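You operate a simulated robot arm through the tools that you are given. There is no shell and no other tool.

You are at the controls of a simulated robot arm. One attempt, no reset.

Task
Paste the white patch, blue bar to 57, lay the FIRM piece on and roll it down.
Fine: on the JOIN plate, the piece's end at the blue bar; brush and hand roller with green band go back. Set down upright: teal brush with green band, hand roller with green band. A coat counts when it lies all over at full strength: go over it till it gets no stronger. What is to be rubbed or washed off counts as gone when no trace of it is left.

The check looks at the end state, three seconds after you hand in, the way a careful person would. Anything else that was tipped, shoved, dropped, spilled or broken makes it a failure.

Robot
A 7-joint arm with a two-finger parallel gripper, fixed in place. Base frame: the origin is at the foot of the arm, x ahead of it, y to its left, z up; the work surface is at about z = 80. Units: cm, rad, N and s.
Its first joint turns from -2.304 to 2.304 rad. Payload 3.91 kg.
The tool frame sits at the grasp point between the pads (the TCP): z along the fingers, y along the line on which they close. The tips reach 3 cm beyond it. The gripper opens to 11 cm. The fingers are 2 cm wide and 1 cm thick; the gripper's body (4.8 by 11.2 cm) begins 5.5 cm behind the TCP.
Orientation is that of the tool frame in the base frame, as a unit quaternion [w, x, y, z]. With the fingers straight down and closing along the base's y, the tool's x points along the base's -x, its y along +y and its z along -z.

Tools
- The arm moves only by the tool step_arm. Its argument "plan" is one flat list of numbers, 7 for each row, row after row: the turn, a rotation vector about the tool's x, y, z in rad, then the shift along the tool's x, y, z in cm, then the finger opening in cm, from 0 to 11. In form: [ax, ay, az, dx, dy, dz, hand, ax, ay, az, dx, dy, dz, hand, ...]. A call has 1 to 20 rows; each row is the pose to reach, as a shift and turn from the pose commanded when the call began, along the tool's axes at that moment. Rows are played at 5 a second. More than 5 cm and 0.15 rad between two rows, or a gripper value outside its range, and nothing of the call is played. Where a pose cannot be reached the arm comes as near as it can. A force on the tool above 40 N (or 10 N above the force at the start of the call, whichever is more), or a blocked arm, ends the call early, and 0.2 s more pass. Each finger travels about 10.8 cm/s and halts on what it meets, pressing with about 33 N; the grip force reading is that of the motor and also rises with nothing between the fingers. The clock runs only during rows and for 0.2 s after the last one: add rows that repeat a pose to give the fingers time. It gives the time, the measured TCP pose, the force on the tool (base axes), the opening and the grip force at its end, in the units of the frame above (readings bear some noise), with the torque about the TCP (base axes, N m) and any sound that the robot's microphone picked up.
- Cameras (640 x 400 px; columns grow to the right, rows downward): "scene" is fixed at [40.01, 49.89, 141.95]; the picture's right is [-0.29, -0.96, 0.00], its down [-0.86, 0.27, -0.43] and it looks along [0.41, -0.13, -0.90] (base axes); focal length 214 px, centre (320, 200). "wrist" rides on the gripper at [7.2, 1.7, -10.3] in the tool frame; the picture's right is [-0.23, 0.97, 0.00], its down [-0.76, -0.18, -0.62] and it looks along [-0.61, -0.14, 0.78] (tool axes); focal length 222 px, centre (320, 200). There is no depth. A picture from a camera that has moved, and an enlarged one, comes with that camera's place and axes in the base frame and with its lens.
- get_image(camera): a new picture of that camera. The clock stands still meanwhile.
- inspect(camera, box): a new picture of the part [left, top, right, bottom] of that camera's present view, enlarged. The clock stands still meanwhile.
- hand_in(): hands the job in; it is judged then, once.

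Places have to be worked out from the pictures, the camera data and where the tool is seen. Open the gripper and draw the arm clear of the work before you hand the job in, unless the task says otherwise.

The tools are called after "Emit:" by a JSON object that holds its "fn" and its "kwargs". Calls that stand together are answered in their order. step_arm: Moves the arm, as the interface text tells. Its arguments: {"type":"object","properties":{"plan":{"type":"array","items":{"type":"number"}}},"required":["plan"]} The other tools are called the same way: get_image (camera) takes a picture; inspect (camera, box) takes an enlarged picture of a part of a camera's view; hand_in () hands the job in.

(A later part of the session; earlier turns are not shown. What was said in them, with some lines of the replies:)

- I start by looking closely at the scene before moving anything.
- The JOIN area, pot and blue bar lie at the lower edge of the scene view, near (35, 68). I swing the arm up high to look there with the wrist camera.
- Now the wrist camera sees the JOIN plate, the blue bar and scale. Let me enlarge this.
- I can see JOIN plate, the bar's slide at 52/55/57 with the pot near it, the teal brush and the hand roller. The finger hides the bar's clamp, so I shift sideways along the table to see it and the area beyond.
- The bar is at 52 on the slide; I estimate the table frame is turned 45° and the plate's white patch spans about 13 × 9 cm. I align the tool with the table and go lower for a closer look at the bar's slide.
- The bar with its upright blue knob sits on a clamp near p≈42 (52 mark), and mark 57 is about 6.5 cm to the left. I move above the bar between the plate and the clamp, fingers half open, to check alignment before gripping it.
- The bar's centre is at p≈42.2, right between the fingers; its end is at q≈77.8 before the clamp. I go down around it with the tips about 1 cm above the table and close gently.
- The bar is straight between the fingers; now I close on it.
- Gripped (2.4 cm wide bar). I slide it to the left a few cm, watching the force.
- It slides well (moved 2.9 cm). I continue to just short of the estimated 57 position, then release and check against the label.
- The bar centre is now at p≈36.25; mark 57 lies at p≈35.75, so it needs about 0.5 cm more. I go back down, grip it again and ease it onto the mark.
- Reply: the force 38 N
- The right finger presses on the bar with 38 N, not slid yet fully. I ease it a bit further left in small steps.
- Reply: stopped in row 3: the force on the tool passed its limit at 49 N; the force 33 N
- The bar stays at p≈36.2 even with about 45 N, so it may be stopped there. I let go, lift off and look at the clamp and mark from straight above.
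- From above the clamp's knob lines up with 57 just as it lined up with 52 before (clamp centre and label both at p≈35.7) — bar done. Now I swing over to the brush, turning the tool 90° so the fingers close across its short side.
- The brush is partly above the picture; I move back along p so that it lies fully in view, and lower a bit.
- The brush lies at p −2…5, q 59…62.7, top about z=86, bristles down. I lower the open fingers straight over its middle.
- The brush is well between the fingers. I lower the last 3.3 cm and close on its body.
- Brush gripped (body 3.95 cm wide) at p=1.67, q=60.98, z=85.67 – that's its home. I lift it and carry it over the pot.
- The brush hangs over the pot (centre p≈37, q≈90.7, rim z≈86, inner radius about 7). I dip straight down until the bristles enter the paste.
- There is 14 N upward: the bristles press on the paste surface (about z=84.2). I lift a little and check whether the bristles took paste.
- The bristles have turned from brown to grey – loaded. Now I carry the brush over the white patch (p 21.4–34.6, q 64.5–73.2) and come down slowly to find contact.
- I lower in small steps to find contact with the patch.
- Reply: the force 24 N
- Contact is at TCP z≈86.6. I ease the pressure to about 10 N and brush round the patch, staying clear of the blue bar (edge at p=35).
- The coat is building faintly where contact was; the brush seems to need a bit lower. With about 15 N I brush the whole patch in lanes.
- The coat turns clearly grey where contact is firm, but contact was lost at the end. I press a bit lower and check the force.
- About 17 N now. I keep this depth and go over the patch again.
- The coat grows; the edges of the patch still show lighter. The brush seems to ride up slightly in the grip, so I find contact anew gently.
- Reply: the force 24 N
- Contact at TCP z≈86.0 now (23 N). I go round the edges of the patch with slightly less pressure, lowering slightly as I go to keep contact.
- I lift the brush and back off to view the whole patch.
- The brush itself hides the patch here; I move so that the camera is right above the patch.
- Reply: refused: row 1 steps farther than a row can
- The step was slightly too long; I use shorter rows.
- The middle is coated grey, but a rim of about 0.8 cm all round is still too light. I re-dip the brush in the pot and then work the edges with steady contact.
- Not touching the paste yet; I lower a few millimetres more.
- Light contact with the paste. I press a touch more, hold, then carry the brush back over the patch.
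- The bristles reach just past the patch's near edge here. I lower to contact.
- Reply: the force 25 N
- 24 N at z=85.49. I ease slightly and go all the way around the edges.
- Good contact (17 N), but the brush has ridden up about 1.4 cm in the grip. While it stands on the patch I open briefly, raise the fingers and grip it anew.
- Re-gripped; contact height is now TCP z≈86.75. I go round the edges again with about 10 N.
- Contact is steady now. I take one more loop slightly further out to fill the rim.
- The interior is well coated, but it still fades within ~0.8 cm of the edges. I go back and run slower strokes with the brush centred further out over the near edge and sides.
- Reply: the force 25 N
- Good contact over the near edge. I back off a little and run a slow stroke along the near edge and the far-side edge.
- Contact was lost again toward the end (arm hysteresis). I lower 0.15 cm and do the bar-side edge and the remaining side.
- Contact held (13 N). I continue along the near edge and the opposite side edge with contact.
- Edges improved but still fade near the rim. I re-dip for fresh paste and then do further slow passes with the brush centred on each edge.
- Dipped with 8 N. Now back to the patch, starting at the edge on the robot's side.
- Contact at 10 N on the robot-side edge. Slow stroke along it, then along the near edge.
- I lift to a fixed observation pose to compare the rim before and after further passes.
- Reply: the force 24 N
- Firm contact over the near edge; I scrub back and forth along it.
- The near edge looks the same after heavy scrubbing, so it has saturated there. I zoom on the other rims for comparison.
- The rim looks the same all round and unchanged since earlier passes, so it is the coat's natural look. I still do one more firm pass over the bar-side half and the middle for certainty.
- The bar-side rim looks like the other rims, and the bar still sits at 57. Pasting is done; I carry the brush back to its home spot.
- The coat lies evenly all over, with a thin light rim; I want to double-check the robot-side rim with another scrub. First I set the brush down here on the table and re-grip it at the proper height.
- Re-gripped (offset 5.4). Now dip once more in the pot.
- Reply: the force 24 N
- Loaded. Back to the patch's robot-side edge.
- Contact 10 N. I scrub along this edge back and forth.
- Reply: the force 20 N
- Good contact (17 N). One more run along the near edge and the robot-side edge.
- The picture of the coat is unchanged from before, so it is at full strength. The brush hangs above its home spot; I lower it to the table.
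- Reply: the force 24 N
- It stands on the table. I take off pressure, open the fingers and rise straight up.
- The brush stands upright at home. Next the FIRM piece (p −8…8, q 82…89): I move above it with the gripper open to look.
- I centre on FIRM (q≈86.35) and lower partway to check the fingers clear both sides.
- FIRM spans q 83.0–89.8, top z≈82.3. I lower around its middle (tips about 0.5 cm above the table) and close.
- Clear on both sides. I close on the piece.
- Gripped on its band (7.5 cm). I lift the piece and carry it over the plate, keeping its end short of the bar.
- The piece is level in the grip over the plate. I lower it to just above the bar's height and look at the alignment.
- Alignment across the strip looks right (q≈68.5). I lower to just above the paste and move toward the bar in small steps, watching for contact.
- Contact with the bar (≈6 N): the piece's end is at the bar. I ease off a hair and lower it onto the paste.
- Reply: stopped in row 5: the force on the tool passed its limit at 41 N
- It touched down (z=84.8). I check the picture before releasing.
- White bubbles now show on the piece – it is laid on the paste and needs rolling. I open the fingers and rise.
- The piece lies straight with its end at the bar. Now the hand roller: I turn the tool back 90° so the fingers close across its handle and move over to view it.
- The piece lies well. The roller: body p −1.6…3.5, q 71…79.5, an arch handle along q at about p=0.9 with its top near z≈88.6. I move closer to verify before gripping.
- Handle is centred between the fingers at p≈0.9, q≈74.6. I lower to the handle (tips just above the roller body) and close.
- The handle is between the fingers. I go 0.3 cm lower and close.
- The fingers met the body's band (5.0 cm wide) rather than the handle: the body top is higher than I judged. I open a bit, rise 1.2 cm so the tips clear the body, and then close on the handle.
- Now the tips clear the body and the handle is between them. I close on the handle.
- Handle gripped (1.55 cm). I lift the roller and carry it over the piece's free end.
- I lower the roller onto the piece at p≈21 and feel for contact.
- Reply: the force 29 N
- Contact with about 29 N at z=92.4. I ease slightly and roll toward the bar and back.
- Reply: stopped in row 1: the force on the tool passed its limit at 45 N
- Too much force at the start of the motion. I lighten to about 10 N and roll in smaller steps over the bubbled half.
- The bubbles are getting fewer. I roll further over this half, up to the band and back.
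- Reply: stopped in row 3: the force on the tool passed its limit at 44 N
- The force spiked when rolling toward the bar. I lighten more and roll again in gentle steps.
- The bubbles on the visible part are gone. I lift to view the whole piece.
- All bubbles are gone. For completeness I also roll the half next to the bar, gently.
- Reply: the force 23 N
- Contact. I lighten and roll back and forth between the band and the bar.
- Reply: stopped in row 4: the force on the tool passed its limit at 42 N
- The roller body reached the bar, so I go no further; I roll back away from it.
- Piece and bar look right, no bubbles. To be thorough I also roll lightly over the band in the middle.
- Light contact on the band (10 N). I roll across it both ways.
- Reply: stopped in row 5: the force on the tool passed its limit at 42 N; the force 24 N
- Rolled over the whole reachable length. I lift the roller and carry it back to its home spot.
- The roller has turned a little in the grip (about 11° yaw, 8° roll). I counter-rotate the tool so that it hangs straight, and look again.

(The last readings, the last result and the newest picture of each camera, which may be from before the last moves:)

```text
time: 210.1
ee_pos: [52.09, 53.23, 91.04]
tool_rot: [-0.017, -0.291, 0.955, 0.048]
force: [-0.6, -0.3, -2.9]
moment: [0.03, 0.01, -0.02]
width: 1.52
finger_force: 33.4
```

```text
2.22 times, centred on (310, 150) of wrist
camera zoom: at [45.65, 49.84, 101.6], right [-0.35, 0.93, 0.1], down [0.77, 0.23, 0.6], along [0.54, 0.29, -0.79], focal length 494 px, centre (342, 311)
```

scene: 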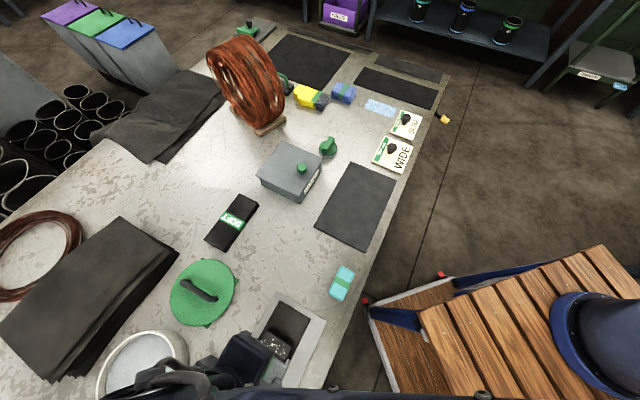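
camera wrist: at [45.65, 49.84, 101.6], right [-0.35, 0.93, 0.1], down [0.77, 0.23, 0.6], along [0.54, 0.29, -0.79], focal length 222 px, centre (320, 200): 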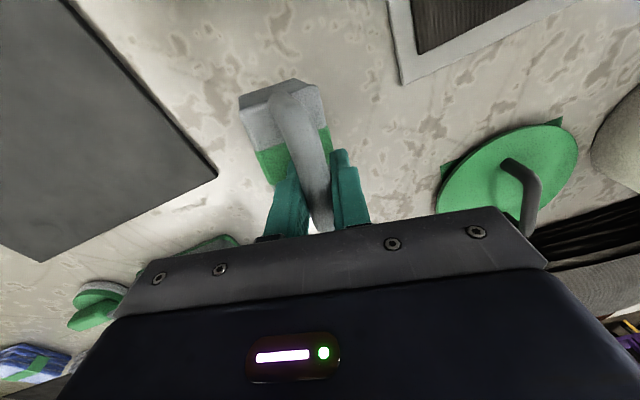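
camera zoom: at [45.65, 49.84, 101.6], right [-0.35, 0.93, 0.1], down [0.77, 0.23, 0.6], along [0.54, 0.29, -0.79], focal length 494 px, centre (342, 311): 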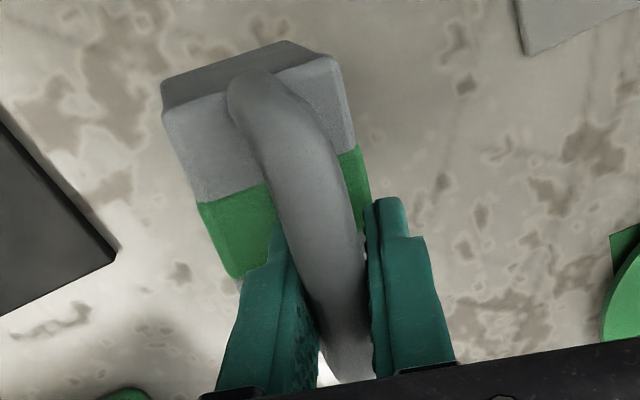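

The corners show there was no yaw after all; it is a ~20° roll about the handle. I undo the yaw and tilt the tool further about the handle axis so the roller hangs upright.

Emit:
{"fn": "step_arm", "kwargs": {"plan": [-0.08, 0, -0.063, 0, 0, 0, 0.5, -0.16, 0, -0.127, 0, 0, 0, 0.5, -0.25, 0, -0.19, 0, 0, 0, 0.5, -0.25, 0, -0.19, 0, 0, 0, 0.5]}}

Emit:
{"fn": "get_image", "kwargs": {"camera": "wrist"}}

Emit:
{"fn": "inspect", "kwargs": {"camera": "wrist", "box": [200, 60, 420, 240]}}

Emit:
{"fn": "inspect", "kwargs": {"camera": "scene", "box": [250, 210, 350, 290]}}

```text
time: 211.1
ee_pos: [52.07, 53.37, 91.17]
tool_rot: [-0.048, -0.378, 0.909, 0.168]
force: [0.2, 0.0, -2.3]
moment: [0.0, -0.01, 0.02]
width: 1.52
finger_force: 33.1
```

```text
taken
camera wrist: at [47.96, 46.62, 101.19], right [-0.49, 0.8, 0.34], down [0.79, 0.25, 0.56], along [0.36, 0.54, -0.76], focal length 222 px, centre (320, 200)
```

wrist: 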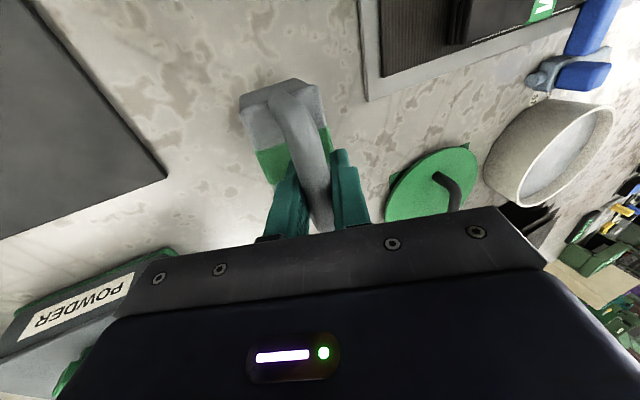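

```text
2.22 times, centred on (310, 150) of wrist
camera zoom: at [47.96, 46.62, 101.19], right [-0.49, 0.8, 0.34], down [0.79, 0.25, 0.56], along [0.36, 0.54, -0.76], focal length 494 px, centre (342, 311)
```

zoom: 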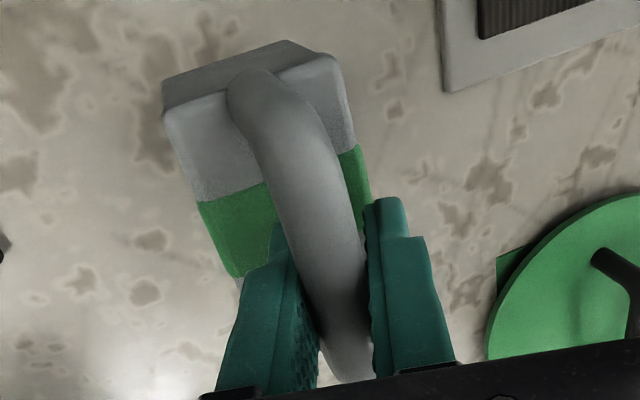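

```text
5.00 times, centred on (300, 250) of scene
camera zoom: at [40.01, 49.89, 141.95], right [-0.29, -0.96, 0.0], down [-0.86, 0.27, -0.43], along [0.41, -0.13, -0.9], focal length 1072 px, centre (420, -50)
```

zoom: 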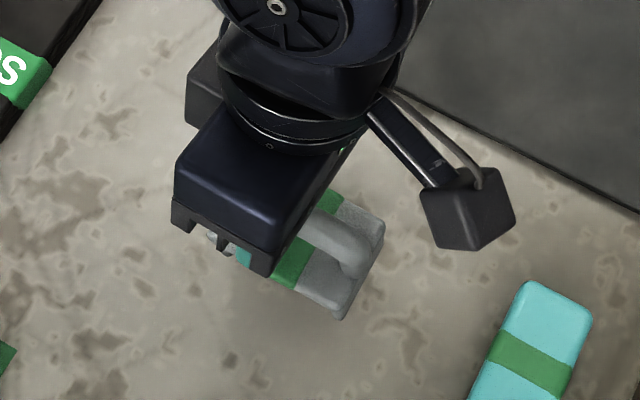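

Now the roller hangs upright (body centred under the handle, yaw within 1.5°). I lower it vertically toward the table at its home spot.

Emit:
{"fn": "step_arm", "kwargs": {"plan": [0, 0, 0, 0.02, -0.17, 0.47, 0.5, 0, 0, 0, 0.04, -0.34, 0.94, 0.5, 0, 0, 0, 0.056, -0.48, 1.31, 0.5, 0, 0, 0, 0.056, -0.48, 1.31, 0.5]}}

```text
time: 212.1
ee_pos: [52.08, 53.31, 89.67]
tool_rot: [-0.047, -0.376, 0.91, 0.167]
force: [-0.4, -1.1, -0.3]
moment: [-0.13, 0.05, 0.02]
width: 1.52
finger_force: 33.4
```

Emit:
{"fn": "step_arm", "kwargs": {"plan": [0, 0, 0, 0.004, -0.035, 0.094, 0.5, 0, 0, 0, 0.006, -0.05, 0.14, 0.5, 0, 0, 0, 0.006, -0.05, 0.14, 0.5]}}

Emit:
{"fn": "inspect", "kwargs": {"camera": "wrist", "box": [200, 60, 420, 240]}}

Emit:
{"fn": "inspect", "kwargs": {"camera": "scene", "box": [250, 210, 350, 290]}}

```text
time: 212.9
ee_pos: [52.14, 53.32, 89.7]
tool_rot: [-0.046, -0.377, 0.91, 0.167]
force: [-0.7, 2.5, 17.0]
moment: [-0.38, 0.35, -0.04]
width: 1.54
finger_force: 32.9
```

```text
2.22 times, centred on (310, 150) of wrist
camera zoom: at [47.98, 46.63, 99.76], right [-0.49, 0.8, 0.34], down [0.79, 0.25, 0.56], along [0.36, 0.54, -0.76], focal length 494 px, centre (342, 311)
```

zoom: 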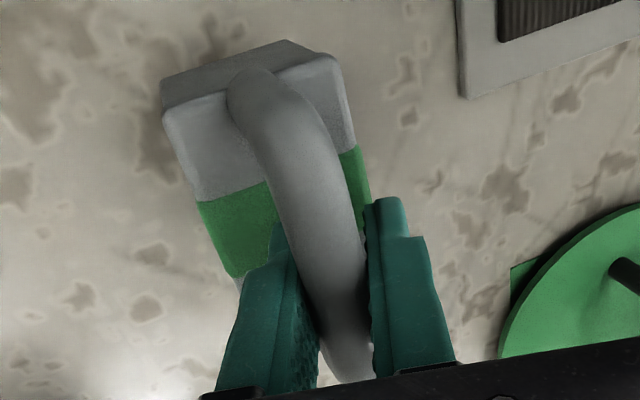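

```text
5.00 times, centred on (300, 250) of scene
camera zoom: at [40.01, 49.89, 141.95], right [-0.29, -0.96, 0.0], down [-0.86, 0.27, -0.43], along [0.41, -0.13, -0.9], focal length 1072 px, centre (420, -50)
```

zoom: 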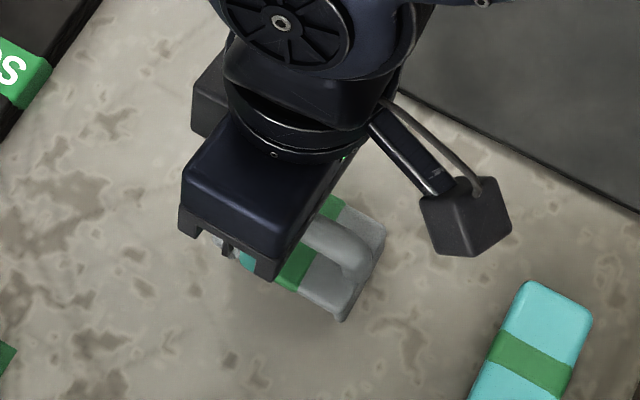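

The roller rests upright on the table. I ease off, open the fingers and withdraw along the tool's own axis.

Emit:
{"fn": "step_arm", "kwargs": {"plan": [0, 0, 0, -0.004, 0.035, -0.1, 0.5, 0, 0, 0, -0.004, 0.035, -0.1, 2.5, 0, 0, 0, -0.004, 0.035, -0.1, 3.6, 0, 0, 0, -0.004, 0.035, -0.1, 3.8, 0, 0, 0, -0.004, 0.035, -1.5, 3.8, 0, 0, 0, -0.004, 0.035, -3.5, 3.8, 0, 0, 0, 0, 0, -6.5, 3.8, 0, 0, 0, 0, 0, -10, 3.8]}}

Emit:
{"fn": "get_image", "kwargs": {"camera": "wrist"}}

Emit:
{"fn": "inspect", "kwargs": {"camera": "scene", "box": [230, 210, 370, 310]}}

```text
time: 214.7
ee_pos: [54.19, 50.7, 99.04]
tool_rot: [-0.047, -0.376, 0.91, 0.167]
force: [0.6, -0.4, 0.1]
moment: [-0.01, -0.01, 0.01]
width: 3.77
finger_force: 0.0
```

```text
taken
camera wrist: at [50.08, 43.96, 109.07], right [-0.49, 0.8, 0.34], down [0.79, 0.25, 0.55], along [0.36, 0.54, -0.76], focal length 222 px, centre (320, 200)
```

wrist: 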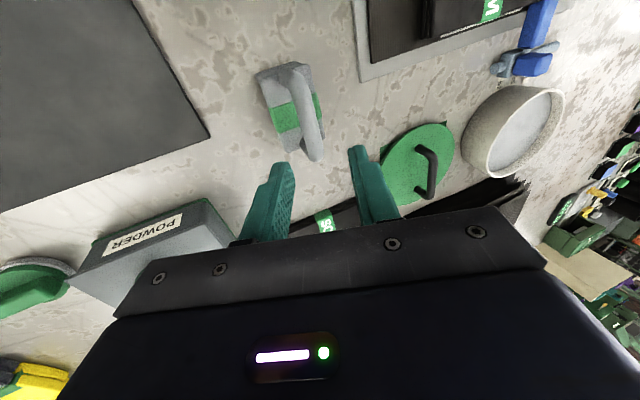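

```text
4.00 times, centred on (300, 260) of scene
camera zoom: at [40.01, 49.89, 141.95], right [-0.29, -0.96, 0.0], down [-0.86, 0.27, -0.43], along [0.41, -0.13, -0.9], focal length 858 px, centre (400, -40)
```

zoom: 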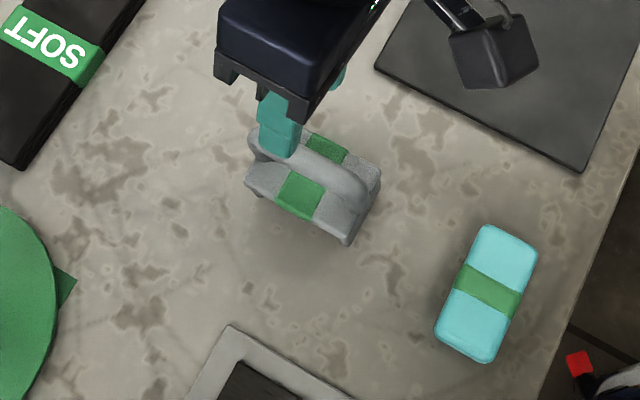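

The roller stands upright at its place. I straighten the tool, rise, and go for a last look at the JOIN plate.

Emit:
{"fn": "step_arm", "kwargs": {"plan": [0.09, 0, 0, -0.1, 0.7, -1.9, 5, 0.18, 0, 0, -0.2, 1.4, -3.8, 6, 0.27, 0, 0, -0.3, 2.1, -5.6, 6, 0.345, 0, 0, -0.3, 2.4, -6.6, 6, 0.345, 0, 0, -0.3, 2.4, -6.6, 6]}}

Emit:
{"fn": "get_image", "kwargs": {"camera": "wrist"}}

```text
time: 215.9
ee_pos: [54.32, 50.58, 106.08]
tool_rot: [0.018, -0.38, 0.925, 0.008]
force: [0.0, -0.2, 0.5]
moment: [-0.01, 0.01, 0.02]
width: 6.01
finger_force: 0.1
```

```text
taken
camera wrist: at [47.63, 46.41, 116.13], right [-0.52, 0.85, 0.01], down [0.65, 0.39, 0.65], along [0.55, 0.35, -0.76], focal length 222 px, centre (320, 200)
```

wrist: 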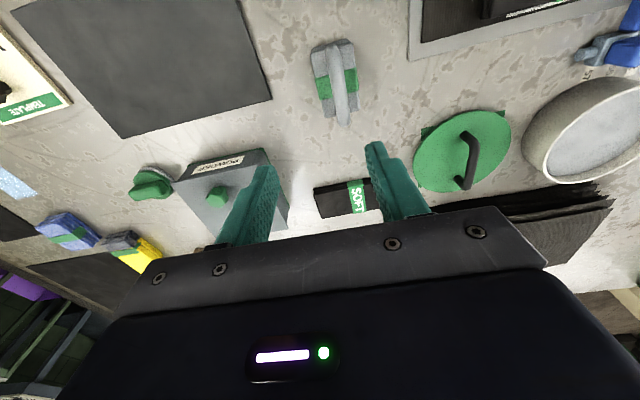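

Emit:
{"fn": "step_arm", "kwargs": {"plan": [0, 0, 0, 0.5, 4.2, 0, 6, 0, 0, 0, 1, 8.4, 0, 6, 0, 0, 0, 1.5, 12.6, 0, 6, 0, 0, 0, 2, 16.8, 0, 6, 0, 0, 0, 2.5, 21, 0, 6, 0, 0, 0, 3, 25.2, 0, 6, 0, 0, 0, 3.5, 29.4, 0, 6, 0, 0, 0, 4, 33, 0, 6, 0, 0, 0, 4, 33, 0, 6]}}

Emit:
{"fn": "get_image", "kwargs": {"camera": "wrist"}}

Emit:
{"fn": "inspect", "kwargs": {"camera": "wrist", "box": [180, 0, 420, 210]}}

Emit:
{"fn": "inspect", "kwargs": {"camera": "scene", "box": [200, 200, 380, 310]}}

```text
time: 217.9
ee_pos: [28.19, 71.49, 105.92]
tool_rot: [0.018, -0.378, 0.925, 0.009]
force: [0.9, -0.4, 0.2]
moment: [-0.02, -0.04, -0.02]
width: 5.99
finger_force: 0.1
```

```text
taken
camera wrist: at [21.64, 67.34, 116.0], right [-0.52, 0.85, 0.01], down [0.65, 0.39, 0.65], along [0.55, 0.35, -0.76], focal length 222 px, centre (320, 200)
```

wrist: 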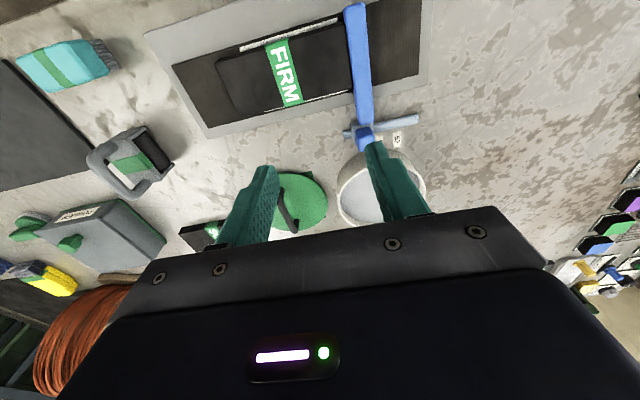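

```text
1.90 times, centred on (300, 105) of wrist
camera zoom: at [21.64, 67.34, 116.0], right [-0.52, 0.85, 0.01], down [0.65, 0.39, 0.65], along [0.55, 0.35, -0.76], focal length 423 px, centre (358, 381)
```

zoom: 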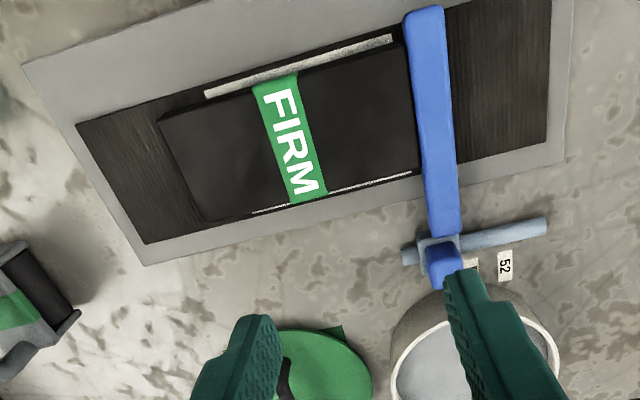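

```text
3.56 times, centred on (290, 255) of scene
camera zoom: at [40.01, 49.89, 141.95], right [-0.29, -0.96, 0.0], down [-0.86, 0.27, -0.43], along [0.41, -0.13, -0.9], focal length 763 px, centre (427, 4)
```

zoom: 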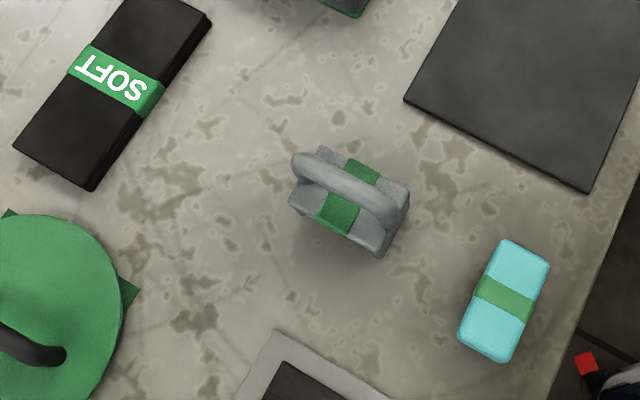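

Everything looks right. I check the bar's mark once more from directly above.

Emit:
{"fn": "step_arm", "kwargs": {"plan": [0, 0, 0, -4, 1, 0, 6, 0, 0, 0, -8, 2, 0, 6, 0, 0, 0, -12, 3, 0, 6, 0, 0, 0, -15.5, 3.9, 0, 6, 0, 0, 0, -15.5, 3.9, 0, 6]}}

Emit:
{"fn": "inspect", "kwargs": {"camera": "wrist", "box": [220, 0, 420, 150]}}

```text
time: 219.1
ee_pos: [36.61, 84.96, 106.72]
tool_rot: [0.018, -0.379, 0.925, 0.01]
force: [0.2, -0.3, -0.9]
moment: [-0.04, 0.01, 0.02]
width: 6.01
finger_force: 0.1
```

```text
2.67 times, centred on (320, 75) of wrist
camera zoom: at [30.01, 80.97, 116.8], right [-0.52, 0.85, 0.01], down [0.65, 0.39, 0.65], along [0.55, 0.35, -0.76], focal length 592 px, centre (320, 533)
```

zoom: 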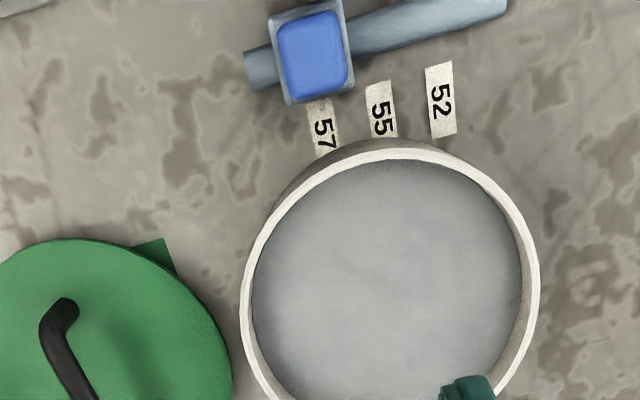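

The clamp lines up with 57, the piece's end is at the bar, brush and roller stand upright at their places. I draw the arm clear with the gripper open.

Emit:
{"fn": "step_arm", "kwargs": {"plan": [0, 0, 0, 1.8, -4, -1, 8, 0, 0, 0, 3.6, -8, -2, 10, 0, 0, 0, 5.4, -12, -3, 11, 0, 0, 0, 7.2, -16, -4, 11, 0, 0, 0, 9, -20, -4, 11, 0, 0, 0, 10.8, -24, -4, 11, 0, 0, 0, 12.6, -28, -4, 11, 0, 0, 0, 14.4, -32, -4, 11, 0, 0, 0, 16.2, -36, -4, 11, 0, 0, 0, 18, -40, -4, 11, 0, 0, 0, 19.8, -44, -4, 11, 0, 0, 0, 21.2, -47.5, -4, 11, 0, 0, 0, 21.2, -47.5, -4, 11]}}

Emit:
{"fn": "get_image", "kwargs": {"camera": "scene"}}

Emit:
{"fn": "inspect", "kwargs": {"camera": "scene", "box": [160, 220, 380, 400]}}

```text
time: 221.9
ee_pos: [54.58, 36.21, 109.67]
tool_rot: [0.018, -0.379, 0.925, 0.009]
force: [-0.2, 0.8, 0.1]
moment: [-0.01, 0.0, -0.02]
width: 11.03
finger_force: 0.0
```

```text
taken
```

scene: 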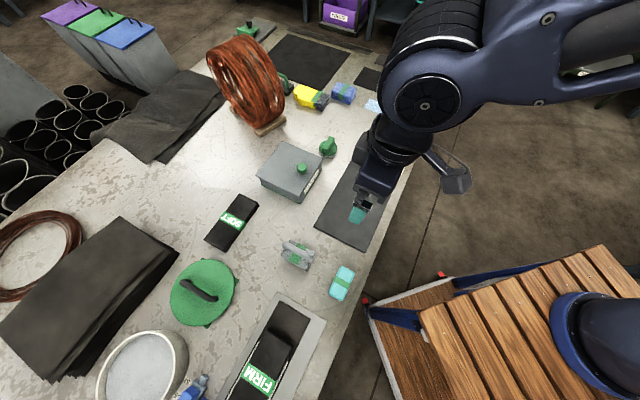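

```text
2.22 times, centred on (270, 310) of scene
camera zoom: at [40.01, 49.89, 141.95], right [-0.29, -0.96, 0.0], down [-0.86, 0.27, -0.43], along [0.41, -0.13, -0.9], focal length 477 px, centre (431, -44)
```

zoom: 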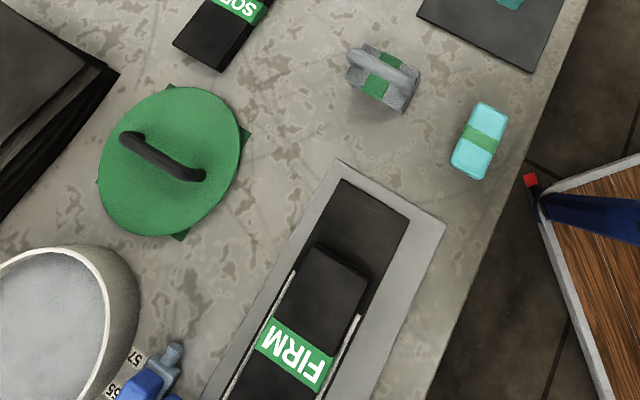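

The arm is clear. FIRM lies on the JOIN plate against the bar, with no bubbles left. The bar is at 57, and the brush and roller stand upright at their places (the roller about 0.8 cm off its old spot). I hand in.

Emit:
{"fn": "hand_in", "kwargs": {}}

```text
The job is handed in.
```

I handed the job in with every step done.

- **Paste:** the white patch is coated all over. I went round the edges until the pictures stopped changing. A thin light rim stays visible at the patch's edge; scrubbing it further made no difference, so I took it as the coat's natural look.
- **Blue bar:** its clamp lines up with the 57 mark, checked from directly above at the end.
- **FIRM piece:** it lies straight on the JOIN plate with its end at the bar.
- **Rolling:** all the bubbles are gone. The roller's body meets the bar, so the last 2 cm or so beside the bar could not be rolled; I saw no bubbles there at any point.
- **Tools:** the teal brush stands upright at its place. The roller also stands upright, about 0.8 cm from where it was.

The arm is clear with the gripper open. In the last pictures nothing else appears moved or tipped.
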